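You operate a simulated robot arm through the tools that you are given. There is no shell and no other tool.

You are at the controls of a simulated two-armed robot. One attempt, no reset.

## Task
Power up for the job on the card.
Fine: turn the main switch on, set drives, heaters and fans as the job card says, then press the green button.

Only the result counts: the job must be done as asked and must still hold three seconds after the hand-in. Knocking over, shifting, dropping, spilling or breaking anything else fails it.

## Robot
Two 7-joint arms with fingered hands on one trunk that stands fixed in place. Base frame: the origin is at the foot of the trunk, x ahead of it, y to its left, z up. Lengths are in mm, angles in degrees, forces in N, time in s.
The left shoulder is at [70, 157, 1489], the right one opposite. With the tool pointing down near the work surface each hand reaches from about 100 to 320 mm from the base axis, measured 20 degrees to its own side. Payload 5 kg a hand.
Tool frame (each hand has its own): the origin (TCP) lies between the finger pads and is the grasp point; the fingertips stand 31 mm ahead of it; z points along the fingers, y is the line along which they close. The gripper opens to 156 mm. The gripper's body begins 88 mm behind the TCP. The gripper is a hand of 4 fingers: y runs from the thumb to the fingers, the wrist lies at [0, 0, -249] in the tool frame.
Orientation is told as [roll, pitch, yaw] about the base's x, y, z axes, in that order, counted from this pose: with the fingers straight down and closing along the base's y, the tool's x points along the base's -x, its y along +y and its z along -z.

## Interface
- The arms move only by the tool move_arm. It takes "left_targets", "right_targets" or both (then of equal length, played together; a hand with none holds still); each is a list of rows, each an object of numbers (a shift or turn left out is 0): "rx", "ry", "rz": the turn, a rotation vector about the tool's x, y, z in degrees; "x", "y", "z": the shift along the tool's x, y, z in mm. In form: [{"rx": .., "ry": .., "rz": .., "x": .., "y": .., "z": ..}, ...]. A call has 1 to 20 rows; each row shifts and turns the commanded pose from where the row before left it, along the tool's axes as they then stand. Rows are played at 5 a second. More than 50 mm and 8.6 degrees between two rows, and nothing of the call is played. A pose out of reach is approached as far as the arm can. The call stops where the force on the tool passes 40 N (or 10 N more than at its start, if that is more) or the arm is blocked; 0.2 s more then pass. In this call time passes only in rows, and 0.2 s behind the last. The reply holds the time, the measured pose of the TCP, the force on the tool along the base axes, the opening and the grip force, in the units named above and with some noise, with the torque about the TCP (base axes, N m) and any sound that the robot's microphone picked up.
- Cameras (640 x 400 px; columns grow to the right, rows downward): "scene" is now at [126.2, 35.6, 1708.9]; the picture's right is [0.41, -0.91, -0.00], its down [-0.60, -0.27, -0.75] and it looks along [0.69, 0.31, -0.66] (base axes); focal length 214 px, centre (320, 200). "left" rides on the left gripper at [-72, 2, -111] in its tool frame; the picture's right is [-0.02, -1.00, 0.00], its down [0.84, -0.02, -0.54] and it looks along [0.54, -0.01, 0.84] (tool axes); focal length 234 px, centre (320, 200). "right" rides on the right gripper at [72, 2, -111] in its tool frame; the picture's right is [-0.02, 1.00, 0.00], its down [-0.84, -0.02, -0.54] and it looks along [-0.54, -0.01, 0.84] (tool axes); focal length 234 px, centre (320, 200). There is no depth. A picture from a camera that has moved, and an enlarged one, comes with that camera's place and axes in the base frame and with its lens.
- capture(camera): a new picture of that camera. It takes no simulated time.
- raise_lower(by): slides the trunk up (or, below 0, down) by that many mm; the arms and the scene camera ride with it, the base frame stays. It gives what a move gives, with no picture.
- finger_targets(finger1, finger2, finger3, thumb_bend, hand): sets how far each is bent, from 0 (flat) to 1 (curled in); at 0.3 the hand is open as for a grip, at 0.7 the pads meet at the TCP. One left out holds its place. A second passes; each finger stops where it meets its share of the squeeze, and holds until it gets a number again. It is the only way to open and close the hand. It gives what a move gives, with no picture; readings hold the bend of each and the force on the fingers (four entries, about 0 where the hand has none), thumb and palm.
- pan_tilt(pan, tilt): turns the head with the scene camera to pan (to the left, within 86 degrees either way) and tilt (down, from -29 to 69), counted from straight ahead of the robot. It gives what a move gives.
- enlarge(camera, box): a new picture of the part [left, top, right, bottom] of that camera's present view, enlarged. It takes no simulated time.
- sign_off(): hands the job in; it is judged then, once.

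Nothing tells you positions but the pictures and the camera data. Unless the task says otherwise, let go and move clear before handing in.

The tools are called after "Emit:" by a JSON object that holds its "method" and its "body". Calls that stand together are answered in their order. move_arm: Moves the arms, as the interface text tells. Its arguments: {"type":"object","properties":{"left_targets":{"type":"array"},"right_targets":{"type":"array"}},"required":[]} The other tools are called the same way: raise_lower (by) slides the trunk up or down; finger_targets (finger1, finger2, finger3, thumb_bend, hand) moves the fingers one by one; pan_tilt (pan, tilt) turns the head that bears the scene camera; capture (camera) takes a picture; enlarge (camera, box) takes an enlarged picture of a part of a camera's view; sign_off () hands the job in.

At the start:

```text
time_s: 0.0
left_eef_pos: [420.7, 163.6, 1439.7]
left_ee_rot: [0.0, -0.1, -0.1]
left_force: [-0.4, 0.2, -0.1]
left_torque: [-0.01, -0.03, -0.02]
left_width: 155.9
left_grip_force: 0.1
left_shape: jaw
left_bend: [0.3, 0.3, 0.3, 0.3]
left_finger forces: [0.0, 0.0, 0.0, 0.0, 0.0, 0.0]
right_eef_pos: [416.4, -177.2, 1424.7]
right_ee_rot: [-0.1, -0.2, -0.1]
right_force: [0.2, 0.5, 0.5]
right_torque: [-0.04, -0.01, 0.01]
right_width: 156.0
right_grip_force: 0.1
right_shape: jaw
right_bend: [0.3, 0.3, 0.3, 0.3]
right_finger forces: [0.1, 0.0, 0.1, 0.1, 0.0, 0.0]
trunk travel left (down, up): [-875.0, 65.0]
head pan, tilt: [24.0, 41.2]
```

scene: 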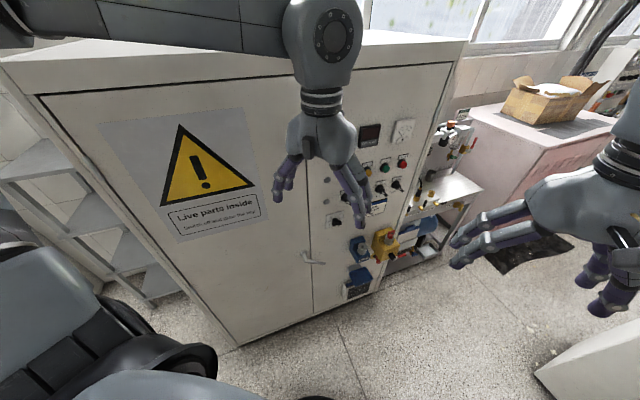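
right: 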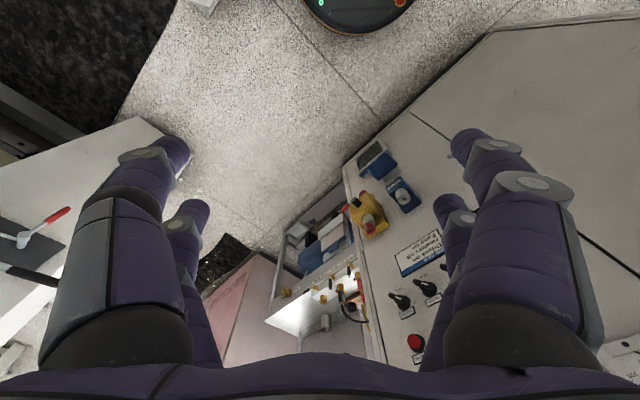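
left: 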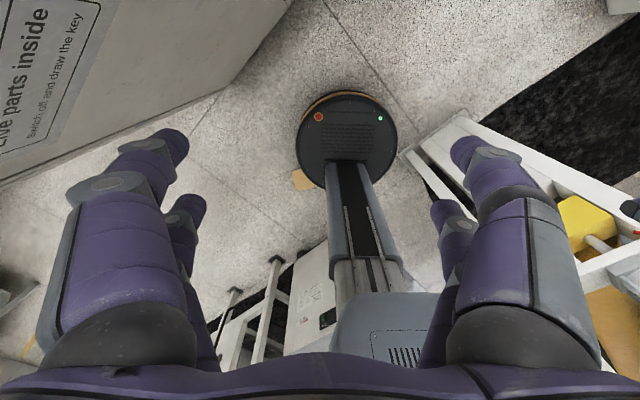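

I see a control cabinet ahead and to the left with a panel of switches, lamps and sockets at its right edge. I take the panel to be about 700–900 mm ahead, so first I enlarge the view to read it.

Emit:
{"method": "enlarge", "body": {"camera": "scene", "box": [300, 100, 460, 200]}}

Emit:
{"method": "enlarge", "body": {"camera": "scene", "box": [300, 180, 460, 300]}}

Emit:
{"method": "enlarge", "body": {"camera": "right", "box": [260, 120, 480, 400]}}

```text
4.00 times, centred on (380, 150) of scene
camera zoom: at [126.2, 35.6, 1708.9], right [0.41, -0.91, 0.0], down [-0.6, -0.27, -0.75], along [0.69, 0.31, -0.66], focal length 858 px, centre (80, 400)
```

zoom: 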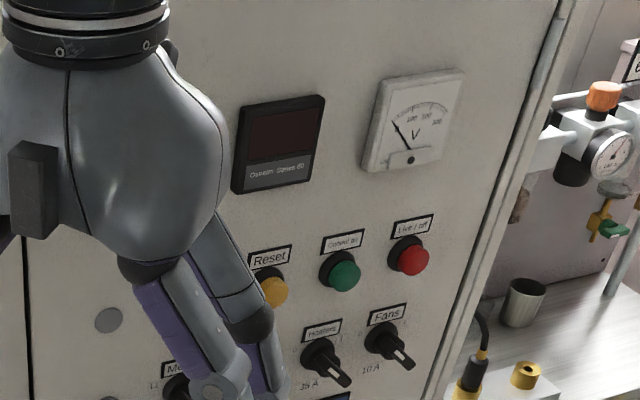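

```text
3.33 times, centred on (380, 240) of scene
camera zoom: at [126.2, 35.6, 1708.9], right [0.41, -0.91, 0.0], down [-0.6, -0.27, -0.75], along [0.69, 0.31, -0.66], focal length 715 px, centre (120, 67)
```

zoom: 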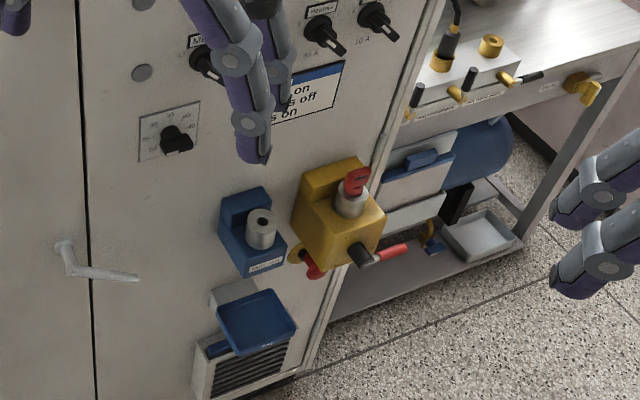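

```text
1.43 times, centred on (370, 260) of right
camera zoom: at [345.2, -176.3, 1534.8], right [0.03, 1.0, 0.0], down [0.84, -0.02, 0.55], along [0.55, -0.01, -0.84], focal length 334 px, centre (249, 114)
```

zoom: 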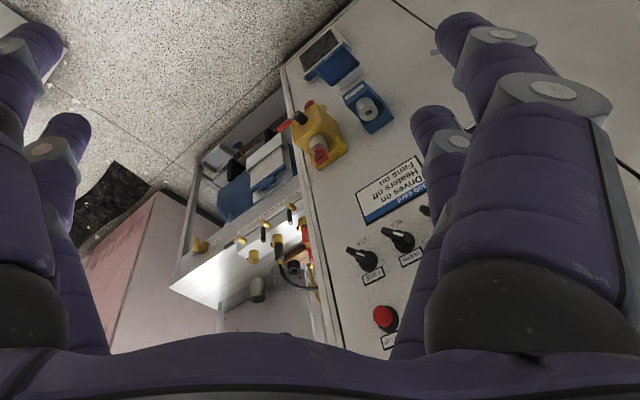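

The job card seems to read drives on, heaters off, fans on, but the left hand hides the panel. I take the cabinet face to stand at about 45°, with the red button near [943, 38, 1250]; I'll draw the left hand back and then look again.

Emit:
{"method": "move_arm", "body": {"left_targets": [{"x": 30}, {"x": 30}, {"x": 30}, {"x": 30}, {"x": 30}]}}

Emit:
{"method": "capture", "body": {"camera": "scene"}}

```text
time_s: 1.2
left_eef_pos: [268.7, 163.8, 1440.4]
left_ee_rot: [0.0, -0.1, 0.0]
left_force: [-0.3, 0.6, -0.2]
left_torque: [-0.01, -0.04, 0.02]
left_width: 156.0
left_grip_force: 0.1
left_shape: jaw
left_bend: [0.3, 0.3, 0.3, 0.3]
left_finger forces: [0.0, 0.1, 0.1, 0.0, 0.1, 0.1]
right_eef_pos: [415.0, -176.7, 1424.6]
right_ee_rot: [0.0, -0.1, 0.0]
right_force: [0.9, 1.0, 0.5]
right_torque: [-0.02, -0.02, 0.0]
right_width: 156.0
right_grip_force: 0.1
right_shape: jaw
right_bend: [0.3, 0.3, 0.3, 0.3]
right_finger forces: [0.1, 0.0, 0.0, 0.0, 0.0, 0.0]
trunk travel left (down, up): [-875.0, 65.0]
head pan, tilt: [24.0, 41.2]
```

```text
taken
camera scene: at [123.8, 36.4, 1709.1], right [0.41, -0.91, 0.0], down [-0.6, -0.27, -0.75], along [0.69, 0.31, -0.66], focal length 214 px, centre (320, 200)
```

scene: 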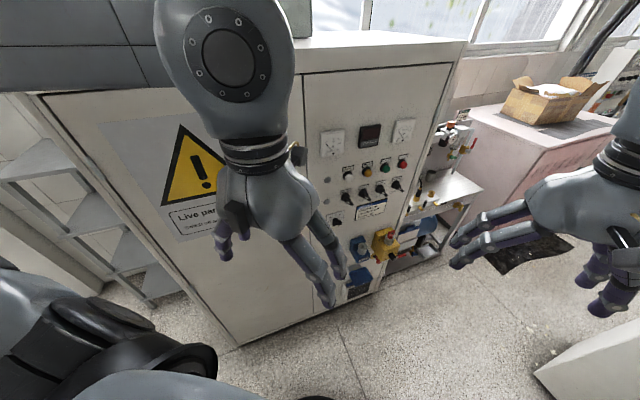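

The panel is now mostly clear. I read its parts enlarged.

Emit:
{"method": "enlarge", "body": {"camera": "scene", "box": [310, 140, 420, 210]}}

Emit:
{"method": "enlarge", "body": {"camera": "scene", "box": [315, 185, 415, 300]}}

Emit:
{"method": "enlarge", "body": {"camera": "scene", "box": [310, 105, 430, 180]}}

Emit:
{"method": "enlarge", "body": {"camera": "scene", "box": [335, 195, 395, 225]}}

```text
5.71 times, centred on (365, 175) of scene
camera zoom: at [123.8, 36.4, 1709.1], right [0.41, -0.91, 0.0], down [-0.6, -0.27, -0.75], along [0.69, 0.31, -0.66], focal length 1226 px, centre (63, 343)
```

zoom: 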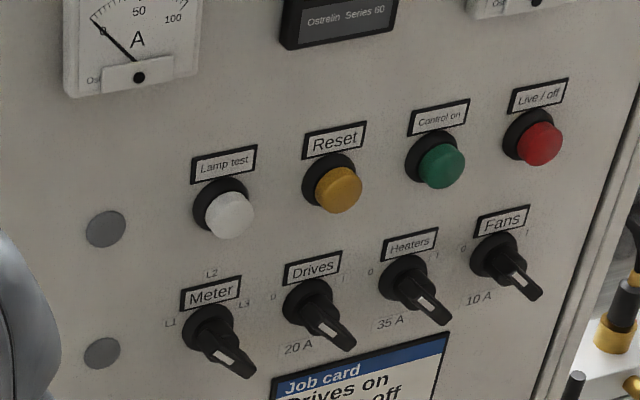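

```text
3.48 times, centred on (365, 242) of scene
camera zoom: at [123.8, 36.4, 1709.1], right [0.41, -0.91, 0.0], down [-0.6, -0.27, -0.75], along [0.69, 0.31, -0.66], focal length 746 px, centre (164, 52)
```

zoom: 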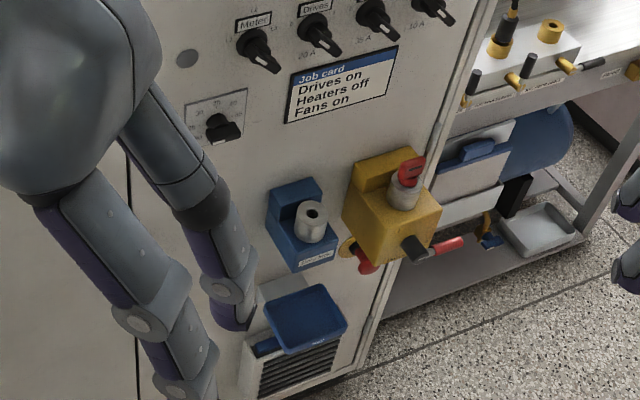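

```text
5.33 times, centred on (370, 142) of scene
camera zoom: at [123.8, 36.4, 1709.1], right [0.41, -0.91, 0.0], down [-0.6, -0.27, -0.75], along [0.69, 0.31, -0.66], focal length 1144 px, centre (53, 507)
```

zoom: 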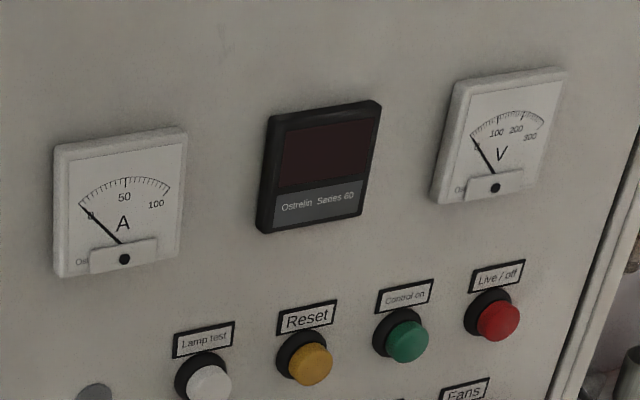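

```text
10.67 times, centred on (365, 210) of scene
camera zoom: at [123.8, 36.4, 1709.1], right [0.41, -0.91, 0.0], down [-0.6, -0.27, -0.75], along [0.69, 0.31, -0.66], focal length 2288 px, centre (-160, 93)
```

zoom: 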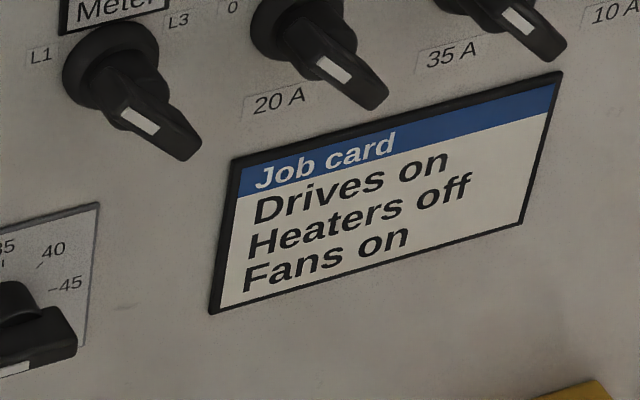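

The card reads: Drives on, Heaters off, Fans on. Now I look closely at the yellow box, which may be the main switch, and at the selector knobs.

Emit:
{"method": "enlarge", "body": {"camera": "scene", "box": [340, 222, 412, 270]}}

Emit:
{"method": "enlarge", "body": {"camera": "scene", "box": [340, 172, 412, 210]}}

Emit:
{"method": "enlarge", "body": {"camera": "right", "box": [330, 130, 450, 210]}}

Emit:
{"method": "enlarge", "body": {"camera": "right", "box": [340, 190, 480, 380]}}

```text
8.33 times, centred on (376, 246) of scene
camera zoom: at [123.8, 36.4, 1709.1], right [0.41, -0.91, 0.0], down [-0.6, -0.27, -0.75], along [0.69, 0.31, -0.66], focal length 1787 px, centre (-147, -183)
```

zoom: 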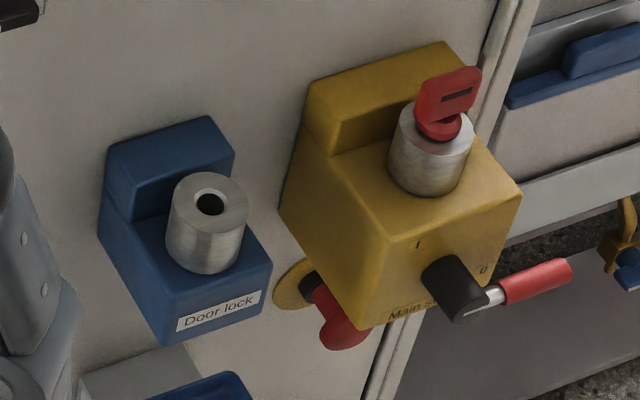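

```text
8.89 times, centred on (376, 191) of scene
camera zoom: at [123.8, 36.4, 1709.1], right [0.41, -0.91, 0.0], down [-0.6, -0.27, -0.75], along [0.69, 0.31, -0.66], focal length 1906 px, centre (-178, 280)
```

zoom: 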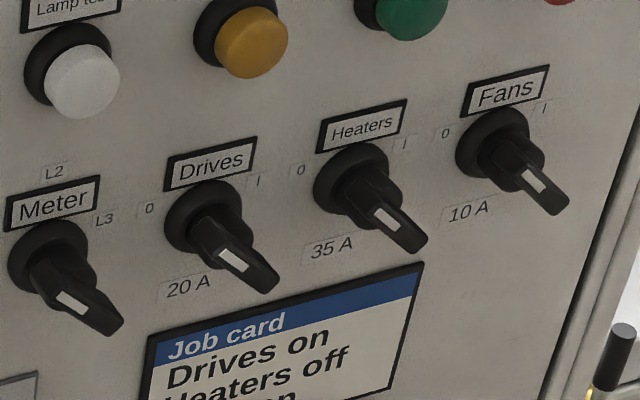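

```text
5.00 times, centred on (390, 170) of right
camera zoom: at [343.0, -175.5, 1535.5], right [0.03, 1.0, 0.0], down [0.84, -0.02, 0.55], along [0.55, -0.01, -0.84], focal length 1171 px, centre (-30, 350)
```

zoom: 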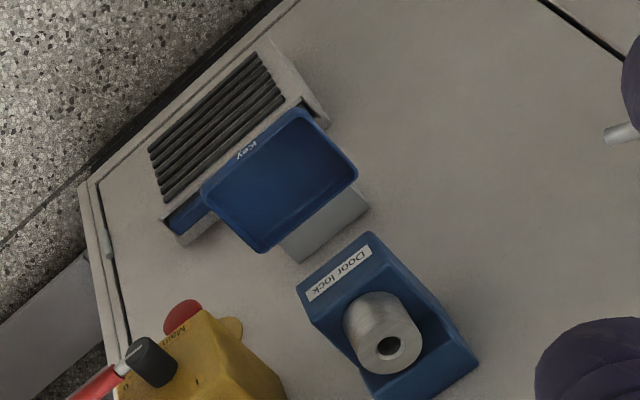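

```text
2.11 times, centred on (410, 285) of right
camera zoom: at [343.0, -175.5, 1535.5], right [0.03, 1.0, 0.0], down [0.84, -0.02, 0.55], along [0.55, -0.01, -0.84], focal length 493 px, centre (130, 21)
```

zoom: 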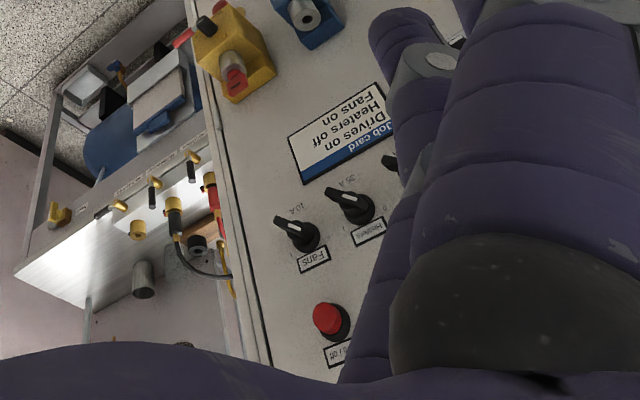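

The yellow box on the panel is marked "Main s…" and has a lever with I and 0 marks, plus a red key on top. Before moving lower, I scan the surroundings with the head for obstacles.

Emit:
{"method": "pan_tilt", "body": {"pan": -30, "tilt": 50}}

Emit:
{"method": "capture", "body": {"camera": "scene"}}

Emit:
{"method": "capture", "body": {"camera": "left"}}

```text
time_s: 2.4
left_eef_pos: [271.5, 164.5, 1439.4]
left_ee_rot: [0.0, 0.0, 0.0]
left_force: [0.3, 0.3, -0.2]
left_torque: [-0.02, -0.03, 0.0]
left_width: 155.9
left_grip_force: 0.2
left_shape: jaw
left_bend: [0.3, 0.3, 0.3, 0.3]
left_finger forces: [0.1, 0.0, 0.1, 0.1, 0.1, 0.1]
right_eef_pos: [416.3, -176.8, 1424.0]
right_ee_rot: [0.0, -0.1, -0.2]
right_force: [0.1, -0.4, -0.5]
right_torque: [0.0, 0.02, -0.03]
right_width: 156.0
right_grip_force: 0.1
right_shape: jaw
right_bend: [0.3, 0.3, 0.3, 0.3]
right_finger forces: [0.1, 0.1, 0.0, 0.0, 0.0, 0.0]
trunk travel left (down, up): [-875.0, 65.0]
head pan, tilt: [-30.0, 50.0]
```

```text
taken
camera scene: at [115.6, -37.0, 1696.5], right [-0.5, -0.87, 0.0], down [-0.66, 0.38, -0.64], along [0.56, -0.32, -0.77], focal length 214 px, centre (320, 200)
```

scene: 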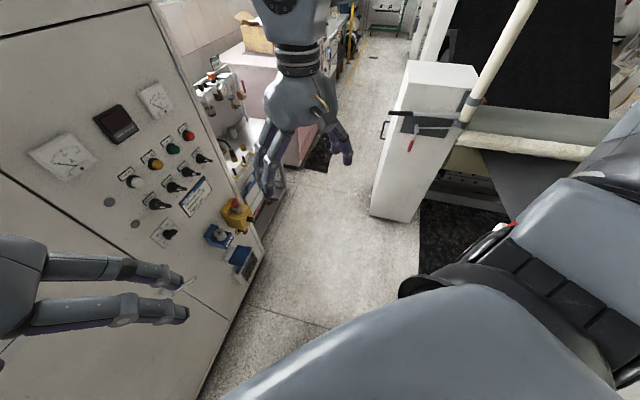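

```text
taken
camera left: at [342.1, 164.8, 1550.3], right [0.02, -1.0, 0.0], down [-0.84, -0.02, 0.54], along [-0.54, -0.01, -0.84], focal length 234 px, centre (320, 200)
```

left: 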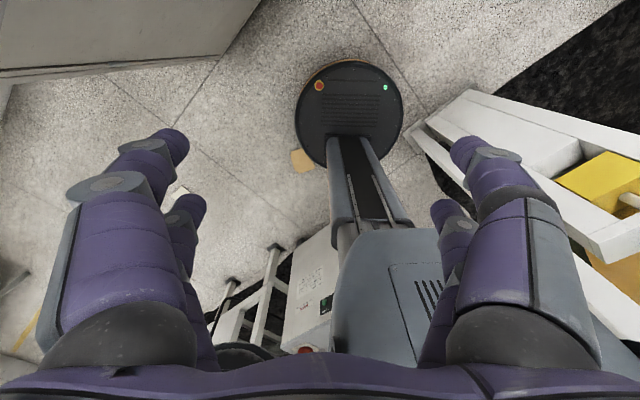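

The aisle ahead is clear, and the right-hand machine looks far off, about 1 m or more. I check the right side and the left side closer to the robot before lowering the trunk.

Emit:
{"method": "pan_tilt", "body": {"pan": -80, "tilt": 45}}

Emit:
{"method": "capture", "body": {"camera": "scene"}}

Emit:
{"method": "pan_tilt", "body": {"pan": 75, "tilt": 45}}

Emit:
{"method": "capture", "body": {"camera": "scene"}}

```text
time_s: 3.6
left_eef_pos: [271.7, 164.0, 1439.5]
left_ee_rot: [0.0, 0.0, 0.0]
left_force: [0.3, -0.3, 0.7]
left_torque: [-0.02, -0.02, 0.0]
left_width: 155.8
left_grip_force: 0.0
left_shape: jaw
left_bend: [0.3, 0.3, 0.3, 0.3]
left_finger forces: [0.1, 0.0, 0.0, 0.1, 0.0, 0.0]
right_eef_pos: [417.1, -178.5, 1424.3]
right_ee_rot: [0.0, -0.1, -0.2]
right_force: [0.3, 0.4, 0.1]
right_torque: [0.0, 0.01, 0.0]
right_width: 155.9
right_grip_force: 0.0
right_shape: jaw
right_bend: [0.3, 0.3, 0.3, 0.3]
right_finger forces: [0.0, 0.0, 0.1, 0.0, 0.0, 0.1]
trunk travel left (down, up): [-875.0, 65.0]
head pan, tilt: [-80.0, 45.0]
```

```text
taken
camera scene: at [63.5, -78.8, 1703.4], right [-0.98, -0.17, 0.0], down [-0.12, 0.7, -0.71], along [0.12, -0.7, -0.71], focal length 214 px, centre (320, 200)
```

scene: 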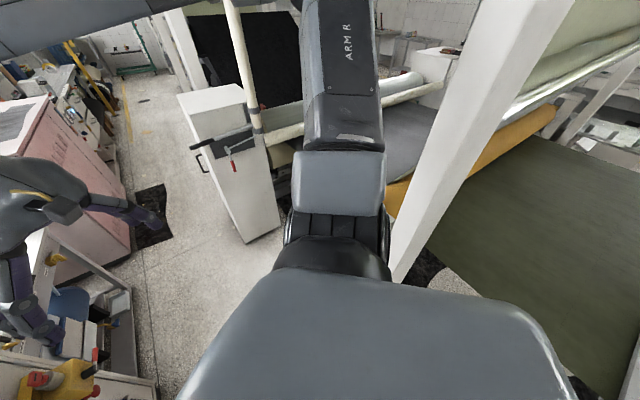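

```text
time_s: 6.0
left_eef_pos: [272.1, 163.0, 1439.0]
left_ee_rot: [-0.1, 0.0, 0.0]
left_force: [0.5, 0.6, 0.7]
left_torque: [0.01, 0.02, -0.03]
left_width: 155.7
left_grip_force: 0.0
left_shape: jaw
left_bend: [0.3, 0.3, 0.3, 0.3]
left_finger forces: [0.1, 0.0, 0.0, 0.0, 0.0, 0.0]
right_eef_pos: [416.5, -177.9, 1424.4]
right_ee_rot: [0.0, -0.2, -0.1]
right_force: [0.7, 0.0, 0.3]
right_torque: [-0.01, 0.02, 0.04]
right_width: 156.0
right_grip_force: 0.1
right_shape: jaw
right_bend: [0.3, 0.3, 0.3, 0.3]
right_finger forces: [0.0, 0.1, 0.1, 0.1, 0.0, 0.1]
trunk travel left (down, up): [-875.0, 65.0]
head pan, tilt: [75.0, 45.0]
```

```text
taken
camera scene: at [70.3, 79.9, 1703.4], right [0.97, -0.26, 0.0], down [-0.18, -0.68, -0.71], along [0.18, 0.68, -0.71], focal length 214 px, centre (320, 200)
```

scene: 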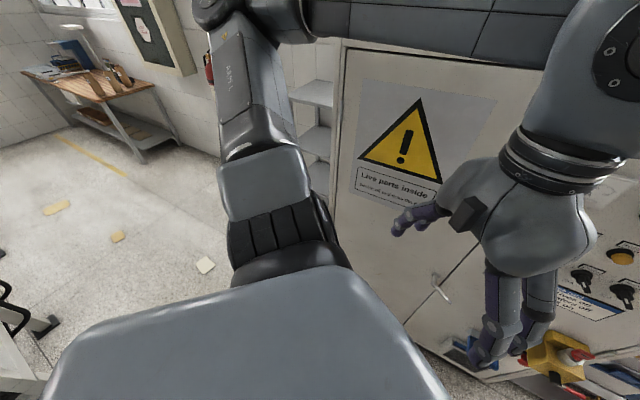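

Nothing stands near the robot at arm height; the cabinet face runs from about [290, 710] to [1040, -60] and the room to the right is clear. I now swing the right hand from pointing down to pointing forward and toward the panel, so its camera can look at the switches closely.

Emit:
{"method": "pan_tilt", "body": {"pan": 15, "tilt": 41}}

Emit:
{"method": "move_arm", "body": {"right_targets": [{"ry": -7.5, "x": -25, "y": 7, "z": 23}, {"ry": -7.5, "x": -21.8, "y": 7, "z": 26.1}, {"ry": -7.5, "x": -18.2, "y": 7, "z": 28.7}, {"ry": -7.5, "x": -14.3, "y": 7, "z": 30.8}, {"ry": -7.5, "x": -10.1, "y": 7, "z": 32.4}, {"ry": -7.5, "x": -5.8, "y": 7, "z": 33.5}]}}

Emit:
{"method": "capture", "body": {"camera": "scene"}}

```text
time_s: 7.3
left_eef_pos: [271.7, 164.2, 1439.4]
left_ee_rot: [0.0, 0.0, 0.0]
left_force: [0.0, -0.1, 0.4]
left_torque: [0.04, -0.04, -0.03]
left_width: 156.0
left_grip_force: 0.0
left_shape: jaw
left_bend: [0.3, 0.3, 0.3, 0.3]
left_finger forces: [0.0, 0.1, 0.0, 0.0, 0.0, 0.1]
right_eef_pos: [416.2, -176.7, 1423.1]
right_ee_rot: [0.0, 0.0, -0.1]
right_force: [0.0, 0.3, 0.7]
right_torque: [0.01, -0.02, 0.03]
right_width: 155.8
right_grip_force: 0.1
right_shape: jaw
right_bend: [0.3, 0.3, 0.3, 0.3]
right_finger forces: [0.0, 0.0, 0.0, 0.1, 0.0, 0.1]
trunk travel left (down, up): [-875.0, 65.0]
head pan, tilt: [15.0, 41.0]
```

```text
time_s: 8.9
left_eef_pos: [271.2, 160.4, 1439.7]
left_ee_rot: [0.1, 0.0, 0.0]
left_force: [0.4, 0.2, -0.1]
left_torque: [0.03, 0.0, 0.02]
left_width: 155.9
left_grip_force: 0.0
left_shape: jaw
left_bend: [0.3, 0.3, 0.3, 0.3]
left_finger forces: [0.0, 0.1, 0.0, 0.0, 0.1, 0.0]
right_eef_pos: [600.2, -141.2, 1412.2]
right_ee_rot: [0.0, -59.3, -0.6]
right_force: [-0.3, -0.2, 0.4]
right_torque: [0.0, -0.04, 0.01]
right_width: 156.0
right_grip_force: 0.0
right_shape: jaw
right_bend: [0.3, 0.3, 0.3, 0.3]
right_finger forces: [0.1, 0.0, 0.0, 0.0, 0.0, 0.1]
trunk travel left (down, up): [-875.0, 65.0]
head pan, tilt: [15.0, 41.0]
stopped in row 6 (right hand): the arm was blocked; the commanded pose is now the measured one
```

```text
taken
camera scene: at [130.1, 20.0, 1709.3], right [0.26, -0.97, 0.0], down [-0.63, -0.17, -0.76], along [0.73, 0.2, -0.66], focal length 214 px, centre (320, 200)
```

scene: 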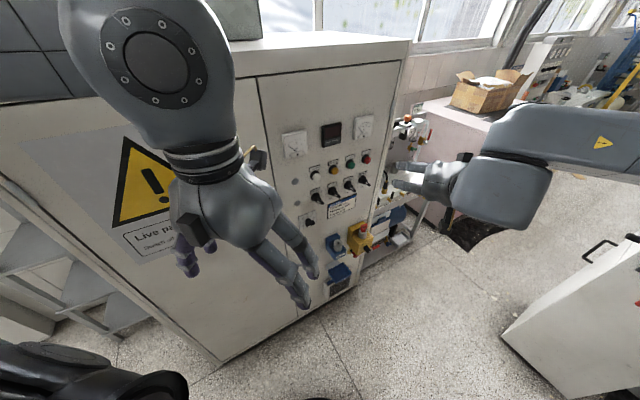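

The right arm stopped at pitch -59°, most likely at a joint limit, since its elbow lies out to the right. I now yaw the hand left toward the panel, which should line it up with the forearm.

Emit:
{"method": "move_arm", "body": {"right_targets": [{"rx": -6.45, "rz": -3.83}, {"rx": -6.45, "rz": -3.83}, {"rx": -6.45, "rz": -3.83}, {"rx": -6.45, "rz": -3.83}, {"rx": -6.45, "rz": -3.83}]}}

Emit:
{"method": "capture", "body": {"camera": "scene"}}

Emit:
{"method": "capture", "body": {"camera": "right"}}

```text
time_s: 10.1
left_eef_pos: [270.7, 160.2, 1439.6]
left_ee_rot: [0.2, 0.1, 0.0]
left_force: [-0.2, -0.3, 0.6]
left_torque: [0.05, 0.03, -0.01]
left_width: 156.0
left_grip_force: 0.0
left_shape: jaw
left_bend: [0.3, 0.3, 0.3, 0.3]
left_finger forces: [0.0, 0.0, 0.0, 0.1, 0.0, 0.1]
right_eef_pos: [602.1, -141.2, 1411.5]
right_ee_rot: [0.4, -59.3, 36.6]
right_force: [-0.5, -0.4, -0.3]
right_torque: [0.02, -0.02, 0.02]
right_width: 155.9
right_grip_force: 0.1
right_shape: jaw
right_bend: [0.3, 0.3, 0.3, 0.3]
right_finger forces: [0.0, 0.0, 0.1, 0.1, 0.0, 0.1]
trunk travel left (down, up): [-875.0, 65.0]
head pan, tilt: [15.0, 41.0]
```

```text
taken
camera scene: at [130.7, 19.5, 1709.2], right [0.26, -0.97, 0.0], down [-0.63, -0.17, -0.76], along [0.73, 0.2, -0.66], focal length 214 px, centre (320, 200)
```

scene: 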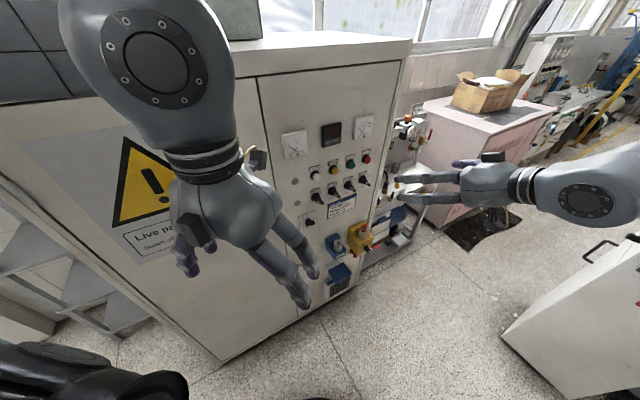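

```text
taken
camera right: at [496.0, -220.4, 1407.0], right [-0.59, 0.81, 0.02], down [-0.02, -0.04, 1.0], along [0.81, 0.59, 0.04], focal length 234 px, centre (320, 200)
```

right: 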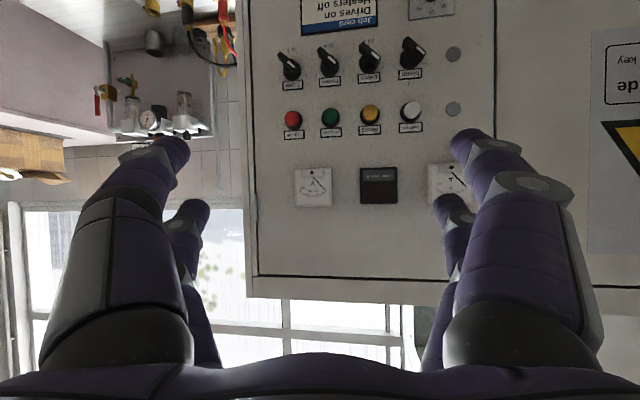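

The right camera now has a nearly frontal, upside-down view of the panel. I enlarge the knobs and buttons.

Emit:
{"method": "enlarge", "body": {"camera": "right", "box": [265, 20, 465, 145]}}

Emit:
{"method": "enlarge", "body": {"camera": "right", "box": [265, 30, 355, 90]}}

Emit:
{"method": "enlarge", "body": {"camera": "right", "box": [345, 30, 435, 90]}}

```text
3.20 times, centred on (365, 82) of right
camera zoom: at [496.0, -220.4, 1407.0], right [-0.59, 0.81, 0.02], down [-0.02, -0.04, 1.0], along [0.81, 0.59, 0.04], focal length 749 px, centre (176, 576)
```

zoom: 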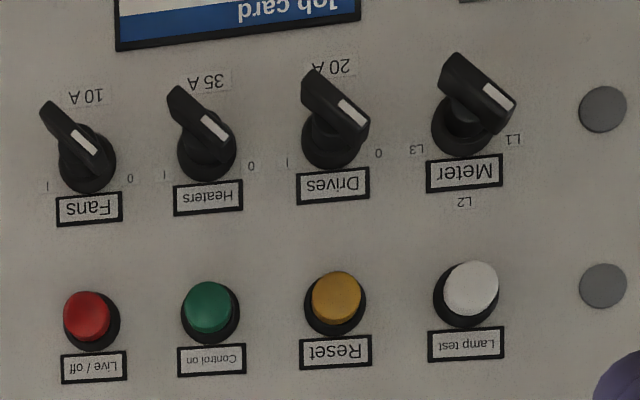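

```text
6.67 times, centred on (310, 60) of right
camera zoom: at [496.0, -220.4, 1407.0], right [-0.59, 0.81, 0.02], down [-0.02, -0.04, 1.0], along [0.81, 0.59, 0.04], focal length 1561 px, centre (387, 1133)
```

zoom: 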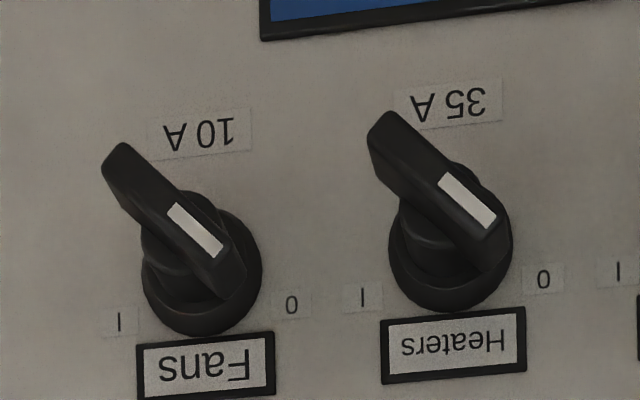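

```text
6.67 times, centred on (390, 60) of right
camera zoom: at [496.0, -220.4, 1407.0], right [-0.59, 0.81, 0.02], down [-0.02, -0.04, 1.0], along [0.81, 0.59, 0.04], focal length 1561 px, centre (-147, 1133)
```

zoom: 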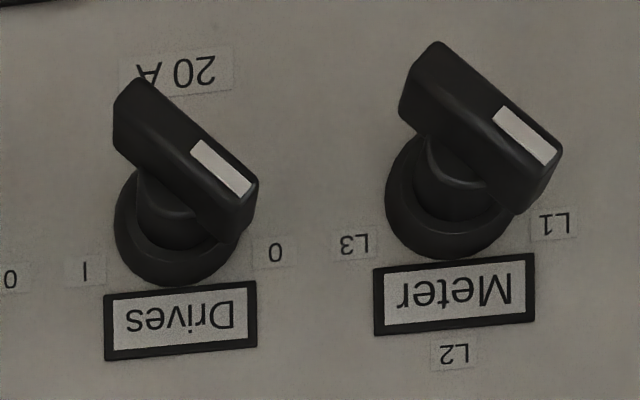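

Drives, Heaters and Fans all have their white mark at 0 now, so Drives and Fans must turn clockwise to I and Heaters stays. I place the knob axes at z≈1145 and the main-switch lever near [870, -40, 750], so I lower the trunk to get level with them.

Emit:
{"method": "raise_lower", "body": {"by": -200}}

Emit:
{"method": "raise_lower", "body": {"by": -200}}

Emit:
{"method": "capture", "body": {"camera": "right"}}

Emit:
{"method": "capture", "body": {"camera": "scene"}}

```text
time_s: 12.3
left_eef_pos: [270.7, 163.6, 1238.5]
left_ee_rot: [-0.1, 0.1, 0.0]
left_force: [0.4, -0.7, 0.7]
left_torque: [0.01, -0.01, -0.02]
left_width: 155.6
left_grip_force: 0.1
left_shape: jaw
left_bend: [0.3, 0.3, 0.3, 0.3]
left_finger forces: [0.1, 0.0, 0.0, 0.0, 0.0, 0.0]
right_eef_pos: [602.4, -138.8, 1213.0]
right_ee_rot: [0.0, -59.1, 37.0]
right_force: [0.1, 0.9, -0.5]
right_torque: [-0.02, -0.05, 0.02]
right_width: 155.8
right_grip_force: 0.1
right_shape: jaw
right_bend: [0.3, 0.3, 0.3, 0.3]
right_finger forces: [0.1, 0.0, 0.0, 0.0, 0.0, 0.0]
trunk travel left (down, up): [-675.0, 265.0]
head pan, tilt: [15.0, 41.0]
```

```text
time_s: 14.4
left_eef_pos: [271.5, 162.8, 1040.3]
left_ee_rot: [0.1, 0.0, -0.1]
left_force: [0.6, -0.6, 0.7]
left_torque: [-0.04, -0.05, -0.04]
left_width: 156.1
left_grip_force: 0.0
left_shape: jaw
left_bend: [0.3, 0.3, 0.3, 0.3]
left_finger forces: [0.0, 0.0, 0.1, 0.1, 0.0, 0.0]
right_eef_pos: [601.2, -138.1, 1012.1]
right_ee_rot: [0.0, -59.0, 36.9]
right_force: [0.7, -0.3, -0.6]
right_torque: [0.0, 0.01, 0.01]
right_width: 156.0
right_grip_force: 0.0
right_shape: jaw
right_bend: [0.3, 0.3, 0.3, 0.3]
right_finger forces: [0.0, 0.0, 0.0, 0.1, 0.0, 0.1]
trunk travel left (down, up): [-475.0, 465.0]
head pan, tilt: [15.0, 41.0]
```

```text
taken
camera right: at [495.8, -217.4, 1007.5], right [-0.59, 0.81, 0.02], down [-0.02, -0.04, 1.0], along [0.81, 0.59, 0.04], focal length 234 px, centre (320, 200)
```

right: 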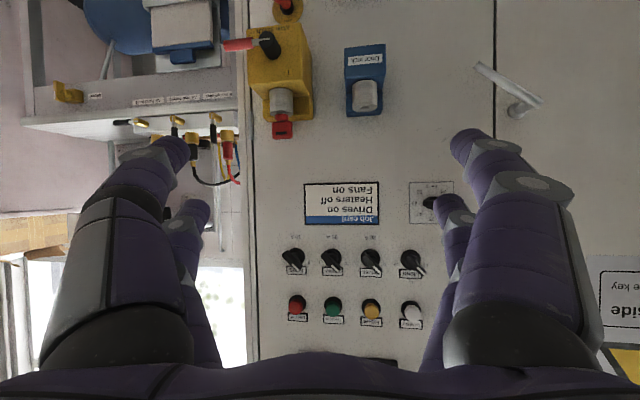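

```text
taken
camera scene: at [130.6, 23.1, 1309.2], right [0.26, -0.97, 0.0], down [-0.63, -0.17, -0.75], along [0.73, 0.2, -0.66], focal length 214 px, centre (320, 200)
```

scene: 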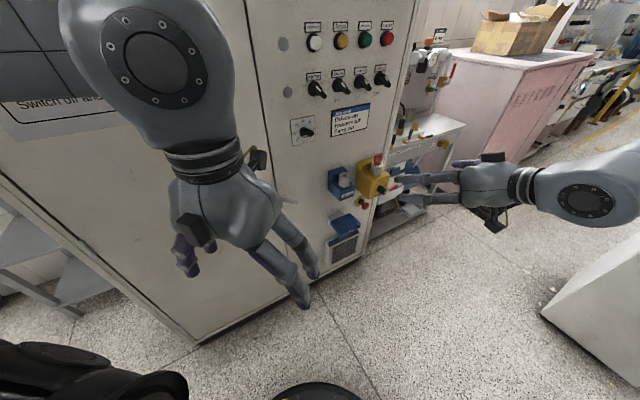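

Now the whole panel is in the right camera's view. I enlarge the main switch and the knobs.

Emit:
{"method": "enlarge", "body": {"camera": "right", "box": [215, 0, 335, 75]}}

Emit:
{"method": "enlarge", "body": {"camera": "right", "box": [215, 60, 335, 140]}}

Emit:
{"method": "enlarge", "body": {"camera": "right", "box": [270, 230, 430, 330]}}

Emit:
{"method": "enlarge", "body": {"camera": "scene", "box": [325, 140, 415, 215]}}

```text
5.33 times, centred on (275, 38) of right
camera zoom: at [495.8, -217.4, 1007.5], right [-0.59, 0.81, 0.02], down [-0.02, -0.04, 1.0], along [0.81, 0.59, 0.04], focal length 1249 px, centre (560, 1067)
```

zoom: 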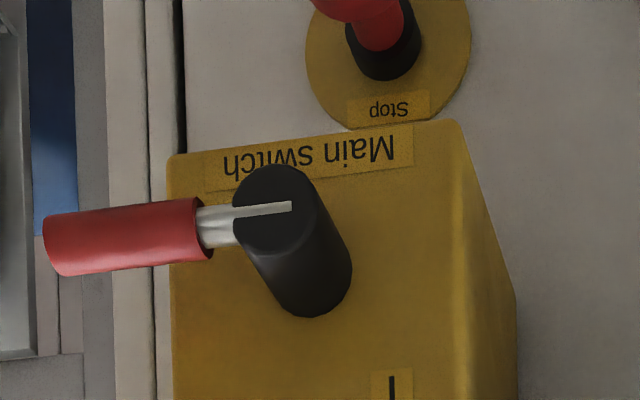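

```text
5.00 times, centred on (275, 100) of right
camera zoom: at [495.8, -217.4, 1007.5], right [-0.59, 0.81, 0.02], down [-0.02, -0.04, 1.0], along [0.81, 0.59, 0.04], focal length 1171 px, centre (545, 700)
```

zoom: 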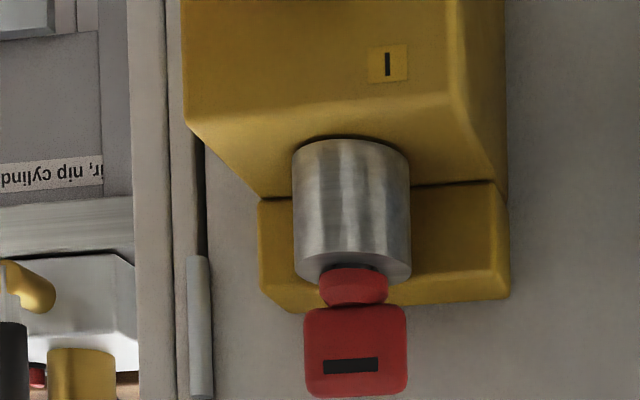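

```text
4.00 times, centred on (350, 280) of right
camera zoom: at [495.8, -217.4, 1007.5], right [-0.59, 0.81, 0.02], down [-0.02, -0.04, 1.0], along [0.81, 0.59, 0.04], focal length 937 px, centre (200, -120)
```

zoom: 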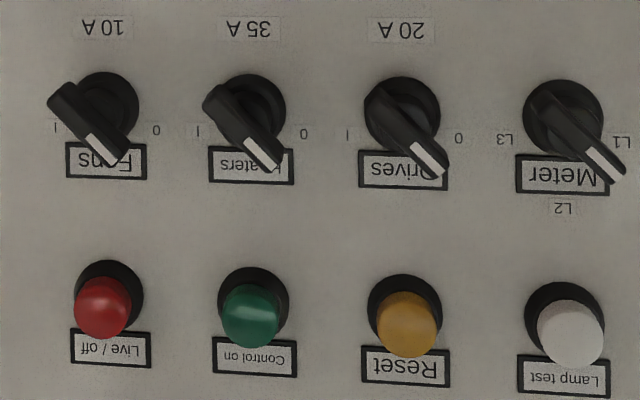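

```text
5.33 times, centred on (370, 178) of scene
camera zoom: at [130.6, 23.1, 1309.2], right [0.26, -0.97, 0.0], down [-0.63, -0.17, -0.75], along [0.73, 0.2, -0.66], focal length 1144 px, centre (53, 320)
```

zoom: 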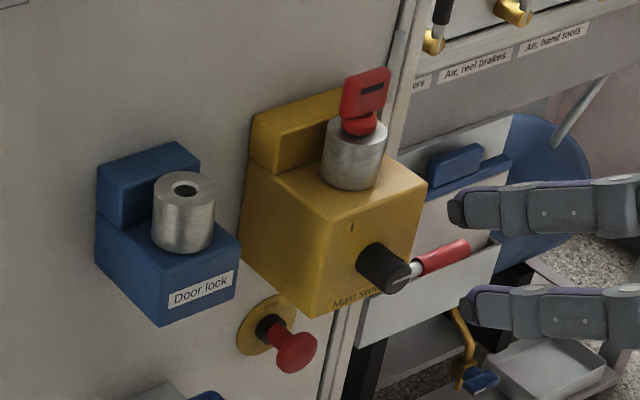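

The yellow box is labelled "Main switch", the key is in it, and its lever points right toward 0; below it is a separate Stop mushroom that I must not touch. I look closer at the I and 0 marks to know which way the lever turns.

Emit:
{"method": "enlarge", "body": {"camera": "scene", "box": [375, 172, 420, 202]}}

Emit:
{"method": "enlarge", "body": {"camera": "right", "box": [240, 15, 320, 80]}}

Emit:
{"method": "enlarge", "body": {"camera": "scene", "box": [360, 180, 400, 215]}}

```text
13.33 times, centred on (398, 187) of scene
camera zoom: at [130.6, 23.1, 1309.2], right [0.26, -0.97, 0.0], down [-0.63, -0.17, -0.75], along [0.73, 0.2, -0.66], focal length 2860 px, centre (-713, 373)
```

zoom: 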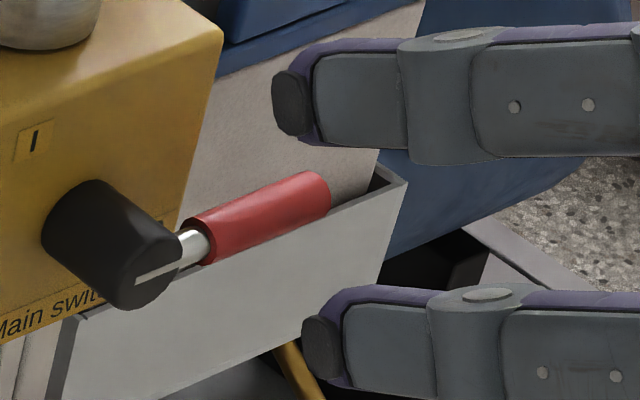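

```text
6.15 times, centred on (280, 48) of right
camera zoom: at [495.8, -217.4, 1007.5], right [-0.59, 0.81, 0.02], down [-0.02, -0.04, 1.0], along [0.81, 0.59, 0.04], focal length 1441 px, centre (566, 1138)
```

zoom: 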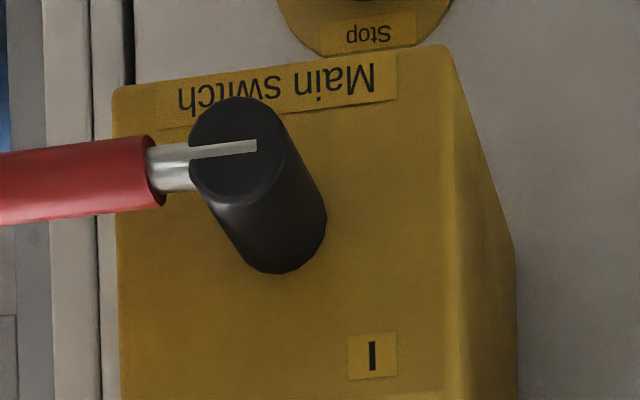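

```text
11.43 times, centred on (380, 198) of scene
camera zoom: at [130.6, 23.1, 1309.2], right [0.26, -0.97, 0.0], down [-0.63, -0.17, -0.75], along [0.73, 0.2, -0.66], focal length 2451 px, centre (-366, 229)
```

zoom: 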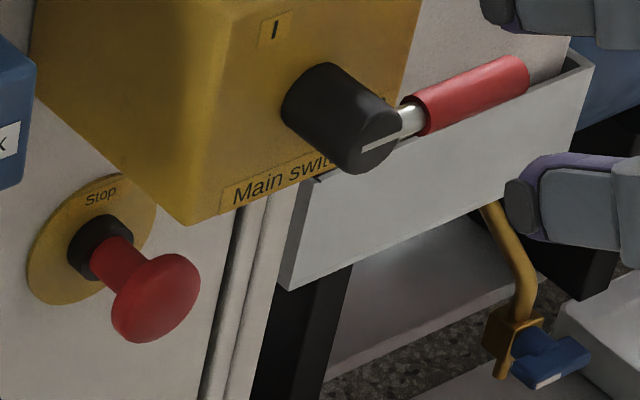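

The marks place 0 at the lower right and I at the upper left of the hub, so the lever goes from pointing right to pointing up (counter-clockwise); its grip reaches 27–83 mm from the axis. Next I bring the right hand square to the panel, pointing along [0.70, 0.72, 0], at a safe standoff.

Emit:
{"method": "move_arm", "body": {"right_targets": [{"ry": -7.75, "x": -32.6, "y": -6.4, "z": 11.5}, {"ry": -7.75, "x": -30.7, "y": -6.4, "z": 15.7}, {"ry": -7.75, "x": -28.3, "y": -6.4, "z": 19.7}, {"ry": -7.75, "x": -25.4, "y": -6.4, "z": 23.4}, {"rx": -4.5}, {"rx": -4.5}]}}

Emit:
{"method": "capture", "body": {"camera": "scene"}}

Emit:
{"method": "capture", "body": {"camera": "right"}}

```text
time_s: 15.8
left_eef_pos: [270.6, 164.5, 1038.7]
left_ee_rot: [-0.1, 0.0, 0.0]
left_force: [0.4, 0.3, -0.2]
left_torque: [-0.02, -0.06, 0.01]
left_width: 155.6
left_grip_force: 0.1
left_shape: jaw
left_bend: [0.3, 0.3, 0.3, 0.3]
left_finger forces: [0.0, 0.0, 0.0, 0.0, 0.0, 0.1]
right_eef_pos: [701.1, -93.7, 1101.1]
right_ee_rot: [-131.9, -89.8, 177.9]
right_force: [-1.1, 0.0, -0.6]
right_torque: [0.0, -0.01, -0.02]
right_width: 155.9
right_grip_force: 0.0
right_shape: jaw
right_bend: [0.3, 0.3, 0.3, 0.3]
right_finger forces: [0.0, 0.1, 0.1, 0.1, 0.0, 0.0]
trunk travel left (down, up): [-475.0, 465.0]
head pan, tilt: [15.0, 41.0]
```

```text
taken
camera scene: at [129.3, 24.6, 1309.3], right [0.26, -0.97, 0.0], down [-0.63, -0.17, -0.76], along [0.73, 0.19, -0.66], focal length 214 px, centre (320, 200)
```

scene: 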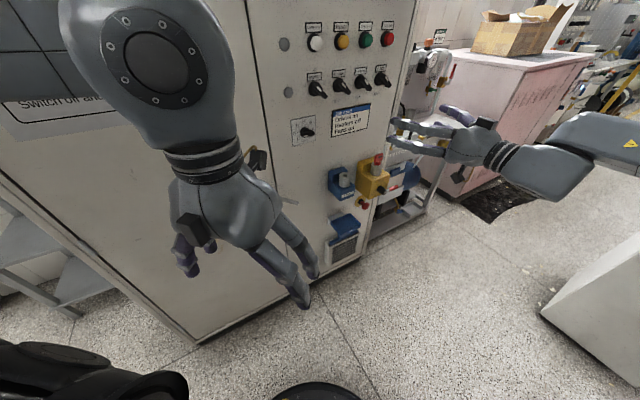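

```text
taken
camera right: at [623.5, -173.3, 1029.2], right [-0.72, 0.69, 0.02], down [-0.37, -0.41, 0.84], along [0.59, 0.59, 0.55], focal length 234 px, centre (320, 200)
```

right: 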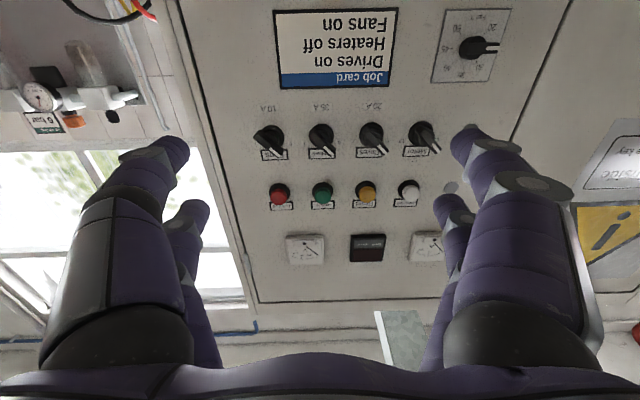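

The hand now points square at the panel at a standoff of about 275 mm. I check the hand's shape and then test how the fingers move when nearly closed.

Emit:
{"method": "finger_targets", "body": {"hand": "right", "finger1": 0.7, "finger2": 0.7, "finger3": 0.7, "thumb_bend": 0.7}}

Emit:
{"method": "capture", "body": {"camera": "right"}}

Emit:
{"method": "enlarge", "body": {"camera": "scene", "box": [370, 80, 530, 210]}}

```text
time_s: 16.9
left_eef_pos: [271.7, 164.1, 1038.8]
left_ee_rot: [0.0, 0.0, -0.1]
left_force: [0.6, -0.6, 0.7]
left_torque: [-0.01, 0.0, -0.01]
left_width: 155.7
left_grip_force: 0.0
left_shape: jaw
left_bend: [0.3, 0.3, 0.3, 0.3]
left_finger forces: [0.1, 0.0, 0.0, 0.0, 0.0, 0.1]
right_eef_pos: [702.5, -95.6, 1100.5]
right_ee_rot: [-163.3, -90.0, -150.9]
right_force: [-0.7, 0.1, 0.3]
right_torque: [0.0, -0.01, 0.01]
right_width: 4.9
right_grip_force: 0.0
right_shape: fingers
right_bend: [0.7, 0.7, 0.7, 0.7]
right_finger forces: [0.0, 0.1, 0.0, 0.0, 0.0, 0.0]
trunk travel left (down, up): [-475.0, 465.0]
head pan, tilt: [15.0, 41.0]
```

```text
taken
camera right: at [624.4, -174.4, 1028.0], right [-0.72, 0.69, 0.02], down [-0.37, -0.41, 0.84], along [0.59, 0.59, 0.55], focal length 234 px, centre (320, 200)
```

right: 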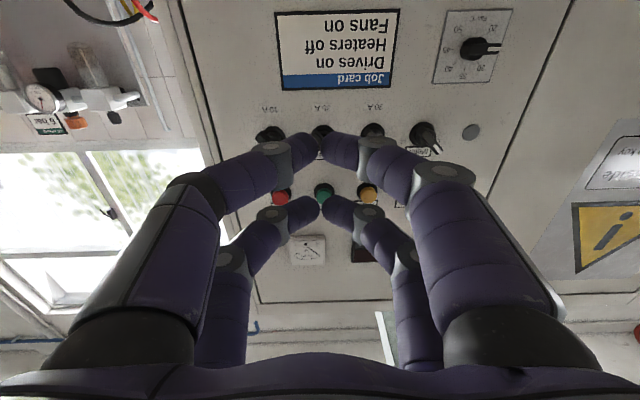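

```text
3.08 times, centred on (450, 145) of scene
camera zoom: at [130.6, 23.4, 1309.2], right [0.26, -0.97, 0.0], down [-0.63, -0.17, -0.75], along [0.73, 0.2, -0.66], focal length 660 px, centre (-80, 369)
```

zoom: 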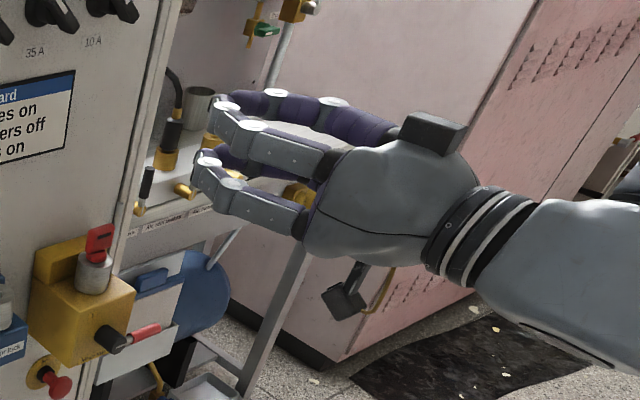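

The hand has two pairs of digits, about ±21 mm apart along tool x, that meet in the middle, so it can grip the lever and the knob bars. I move the left hand a bit further left for a clearer view, and test the right wrist's roll range in free space.

Emit:
{"method": "move_arm", "body": {"left_targets": [{"y": 20}, {"y": 20}, {"y": 20}, {"y": 20}, {"y": 20}, {}, {}, {}, {}, {}, {}], "right_targets": [{"rz": 8.2}, {"rz": 8.2}, {"rz": 8.2}, {"rz": 8.2}, {"rz": 8.2}, {"rz": 8.2}, {"rz": 8.2}, {"rz": 8.2}, {"rz": 8.2}, {"rz": 8.2}, {"rz": 8.0}]}}

Emit:
{"method": "capture", "body": {"camera": "right"}}

Emit:
{"method": "capture", "body": {"camera": "scene"}}

```text
time_s: 19.2
left_eef_pos: [272.0, 247.2, 1039.9]
left_ee_rot: [-0.5, 0.0, -0.5]
left_force: [0.2, -1.3, 0.5]
left_torque: [0.04, -0.02, 0.02]
left_width: 155.9
left_grip_force: 0.0
left_shape: jaw
left_bend: [0.3, 0.3, 0.3, 0.3]
left_finger forces: [0.0, 0.0, 0.0, 0.1, 0.0, 0.1]
left hand out of reach, approached as far as the arm can: row 5
right_eef_pos: [688.0, -73.9, 1072.6]
right_ee_rot: [90.7, -24.9, -45.4]
right_force: [0.9, -0.4, 0.0]
right_torque: [-0.01, -0.01, 0.01]
right_width: 4.3
right_grip_force: 0.1
right_shape: fingers
right_bend: [0.7, 0.7, 0.7, 0.7]
right_finger forces: [0.1, 0.1, 0.1, 0.0, 0.1, 0.0]
right hand out of reach, approached as far as the arm can: row 7, 8, 10, 11
trunk travel left (down, up): [-475.0, 465.0]
head pan, tilt: [15.0, 41.0]
```

```text
taken
camera right: at [563.6, -107.5, 1042.0], right [-0.29, 0.28, 0.92], down [0.16, -0.93, 0.33], along [0.94, 0.24, 0.23], focal length 234 px, centre (320, 200)
```

right: 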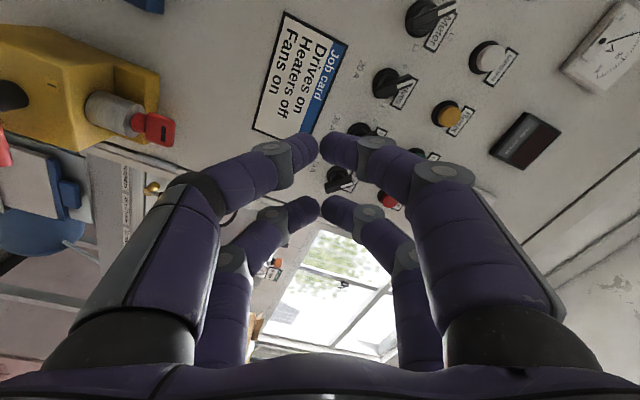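

```text
taken
camera scene: at [131.6, 22.6, 1309.0], right [0.26, -0.97, 0.0], down [-0.63, -0.17, -0.75], along [0.73, 0.2, -0.66], focal length 214 px, centre (320, 200)
```

scene: 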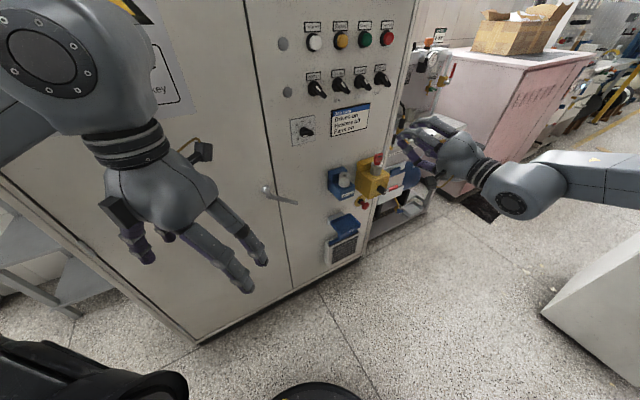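

The wrist rolls only to about +66°, which is too little to grip the lever and carry it round. I'll roll back and instead push the lever up from below with the closed fingers; that needs no roll.

Emit:
{"method": "move_arm", "body": {"right_targets": [{"rz": -8.2}, {"rz": -8.2}, {"rz": -8.2}, {"rz": -8.2}, {"rz": -8.2}, {"rz": -8.2}, {"rz": -8.2}, {"rz": -8.2}, {"rz": -8.2}, {"rz": -8.2}, {"rz": -8.0}]}}

Emit:
{"method": "capture", "body": {"camera": "right"}}

```text
time_s: 21.6
left_eef_pos: [271.5, 249.3, 1039.2]
left_ee_rot: [-0.5, 0.1, -0.5]
left_force: [-0.1, -0.3, -0.4]
left_torque: [0.0, 0.0, 0.02]
left_width: 155.8
left_grip_force: 0.1
left_shape: jaw
left_bend: [0.3, 0.3, 0.3, 0.3]
left_finger forces: [0.1, 0.0, 0.0, 0.0, 0.0, 0.0]
right_eef_pos: [686.4, -75.1, 1073.4]
right_ee_rot: [-91.5, -64.8, 136.4]
right_force: [-0.1, 0.4, -0.3]
right_torque: [0.05, -0.01, 0.01]
right_width: 4.3
right_grip_force: 0.1
right_shape: fingers
right_bend: [0.7, 0.7, 0.7, 0.7]
right_finger forces: [0.0, 0.1, 0.0, 0.0, 0.0, 0.1]
trunk travel left (down, up): [-475.0, 465.0]
head pan, tilt: [15.0, 41.0]
```

```text
taken
camera right: at [630.1, -174.2, 1005.5], right [-0.64, 0.65, -0.4], down [-0.63, -0.15, 0.76], along [0.43, 0.74, 0.51], focal length 234 px, centre (320, 200)
```

right: 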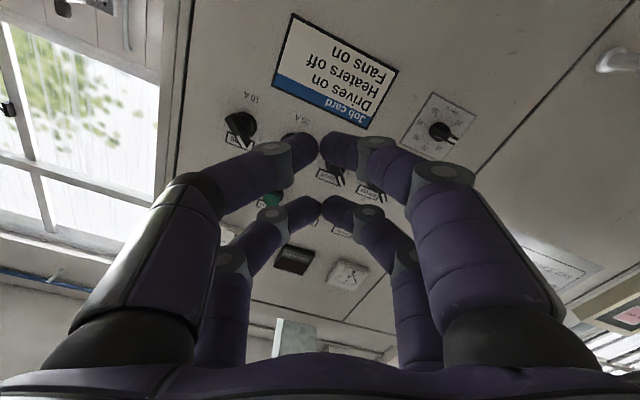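

The commanded pose is reset to the measured one after each call, so the hand now sits at roll -24°. I test on to about -48°, the start roll needed for gripping the knobs.

Emit:
{"method": "move_arm", "body": {"right_targets": [{"rz": -8}, {"rz": -8}, {"rz": -8}]}}

Emit:
{"method": "capture", "body": {"camera": "right"}}

```text
time_s: 22.4
left_eef_pos: [270.8, 248.5, 1040.0]
left_ee_rot: [-0.5, 0.0, -0.5]
left_force: [0.0, 1.1, 0.3]
left_torque: [0.02, -0.01, 0.0]
left_width: 155.7
left_grip_force: 0.0
left_shape: jaw
left_bend: [0.3, 0.3, 0.3, 0.3]
left_finger forces: [0.0, 0.1, 0.1, 0.0, 0.0, 0.0]
right_eef_pos: [687.6, -75.1, 1073.6]
right_ee_rot: [-90.8, -41.0, 135.6]
right_force: [0.0, 0.0, 0.1]
right_torque: [0.01, -0.02, 0.02]
right_width: 4.2
right_grip_force: 0.1
right_shape: fingers
right_bend: [0.7, 0.7, 0.7, 0.7]
right_finger forces: [0.0, 0.0, 0.0, 0.1, 0.0, 0.0]
trunk travel left (down, up): [-475.0, 465.0]
head pan, tilt: [15.0, 41.0]
```

```text
taken
camera right: at [647.6, -191.7, 1023.0], right [-0.47, 0.48, -0.74], down [-0.83, 0.05, 0.56], along [0.3, 0.88, 0.38], focal length 234 px, centre (320, 200)
```

right: 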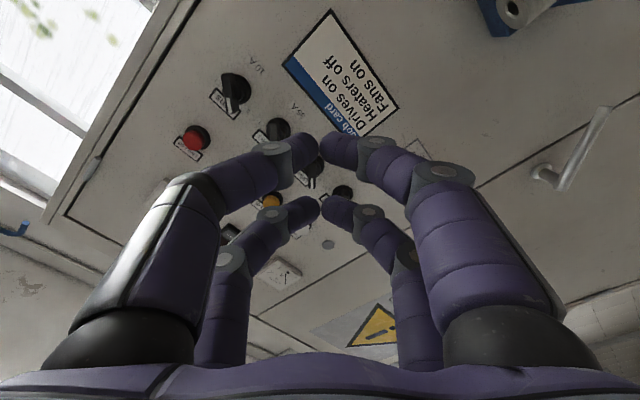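

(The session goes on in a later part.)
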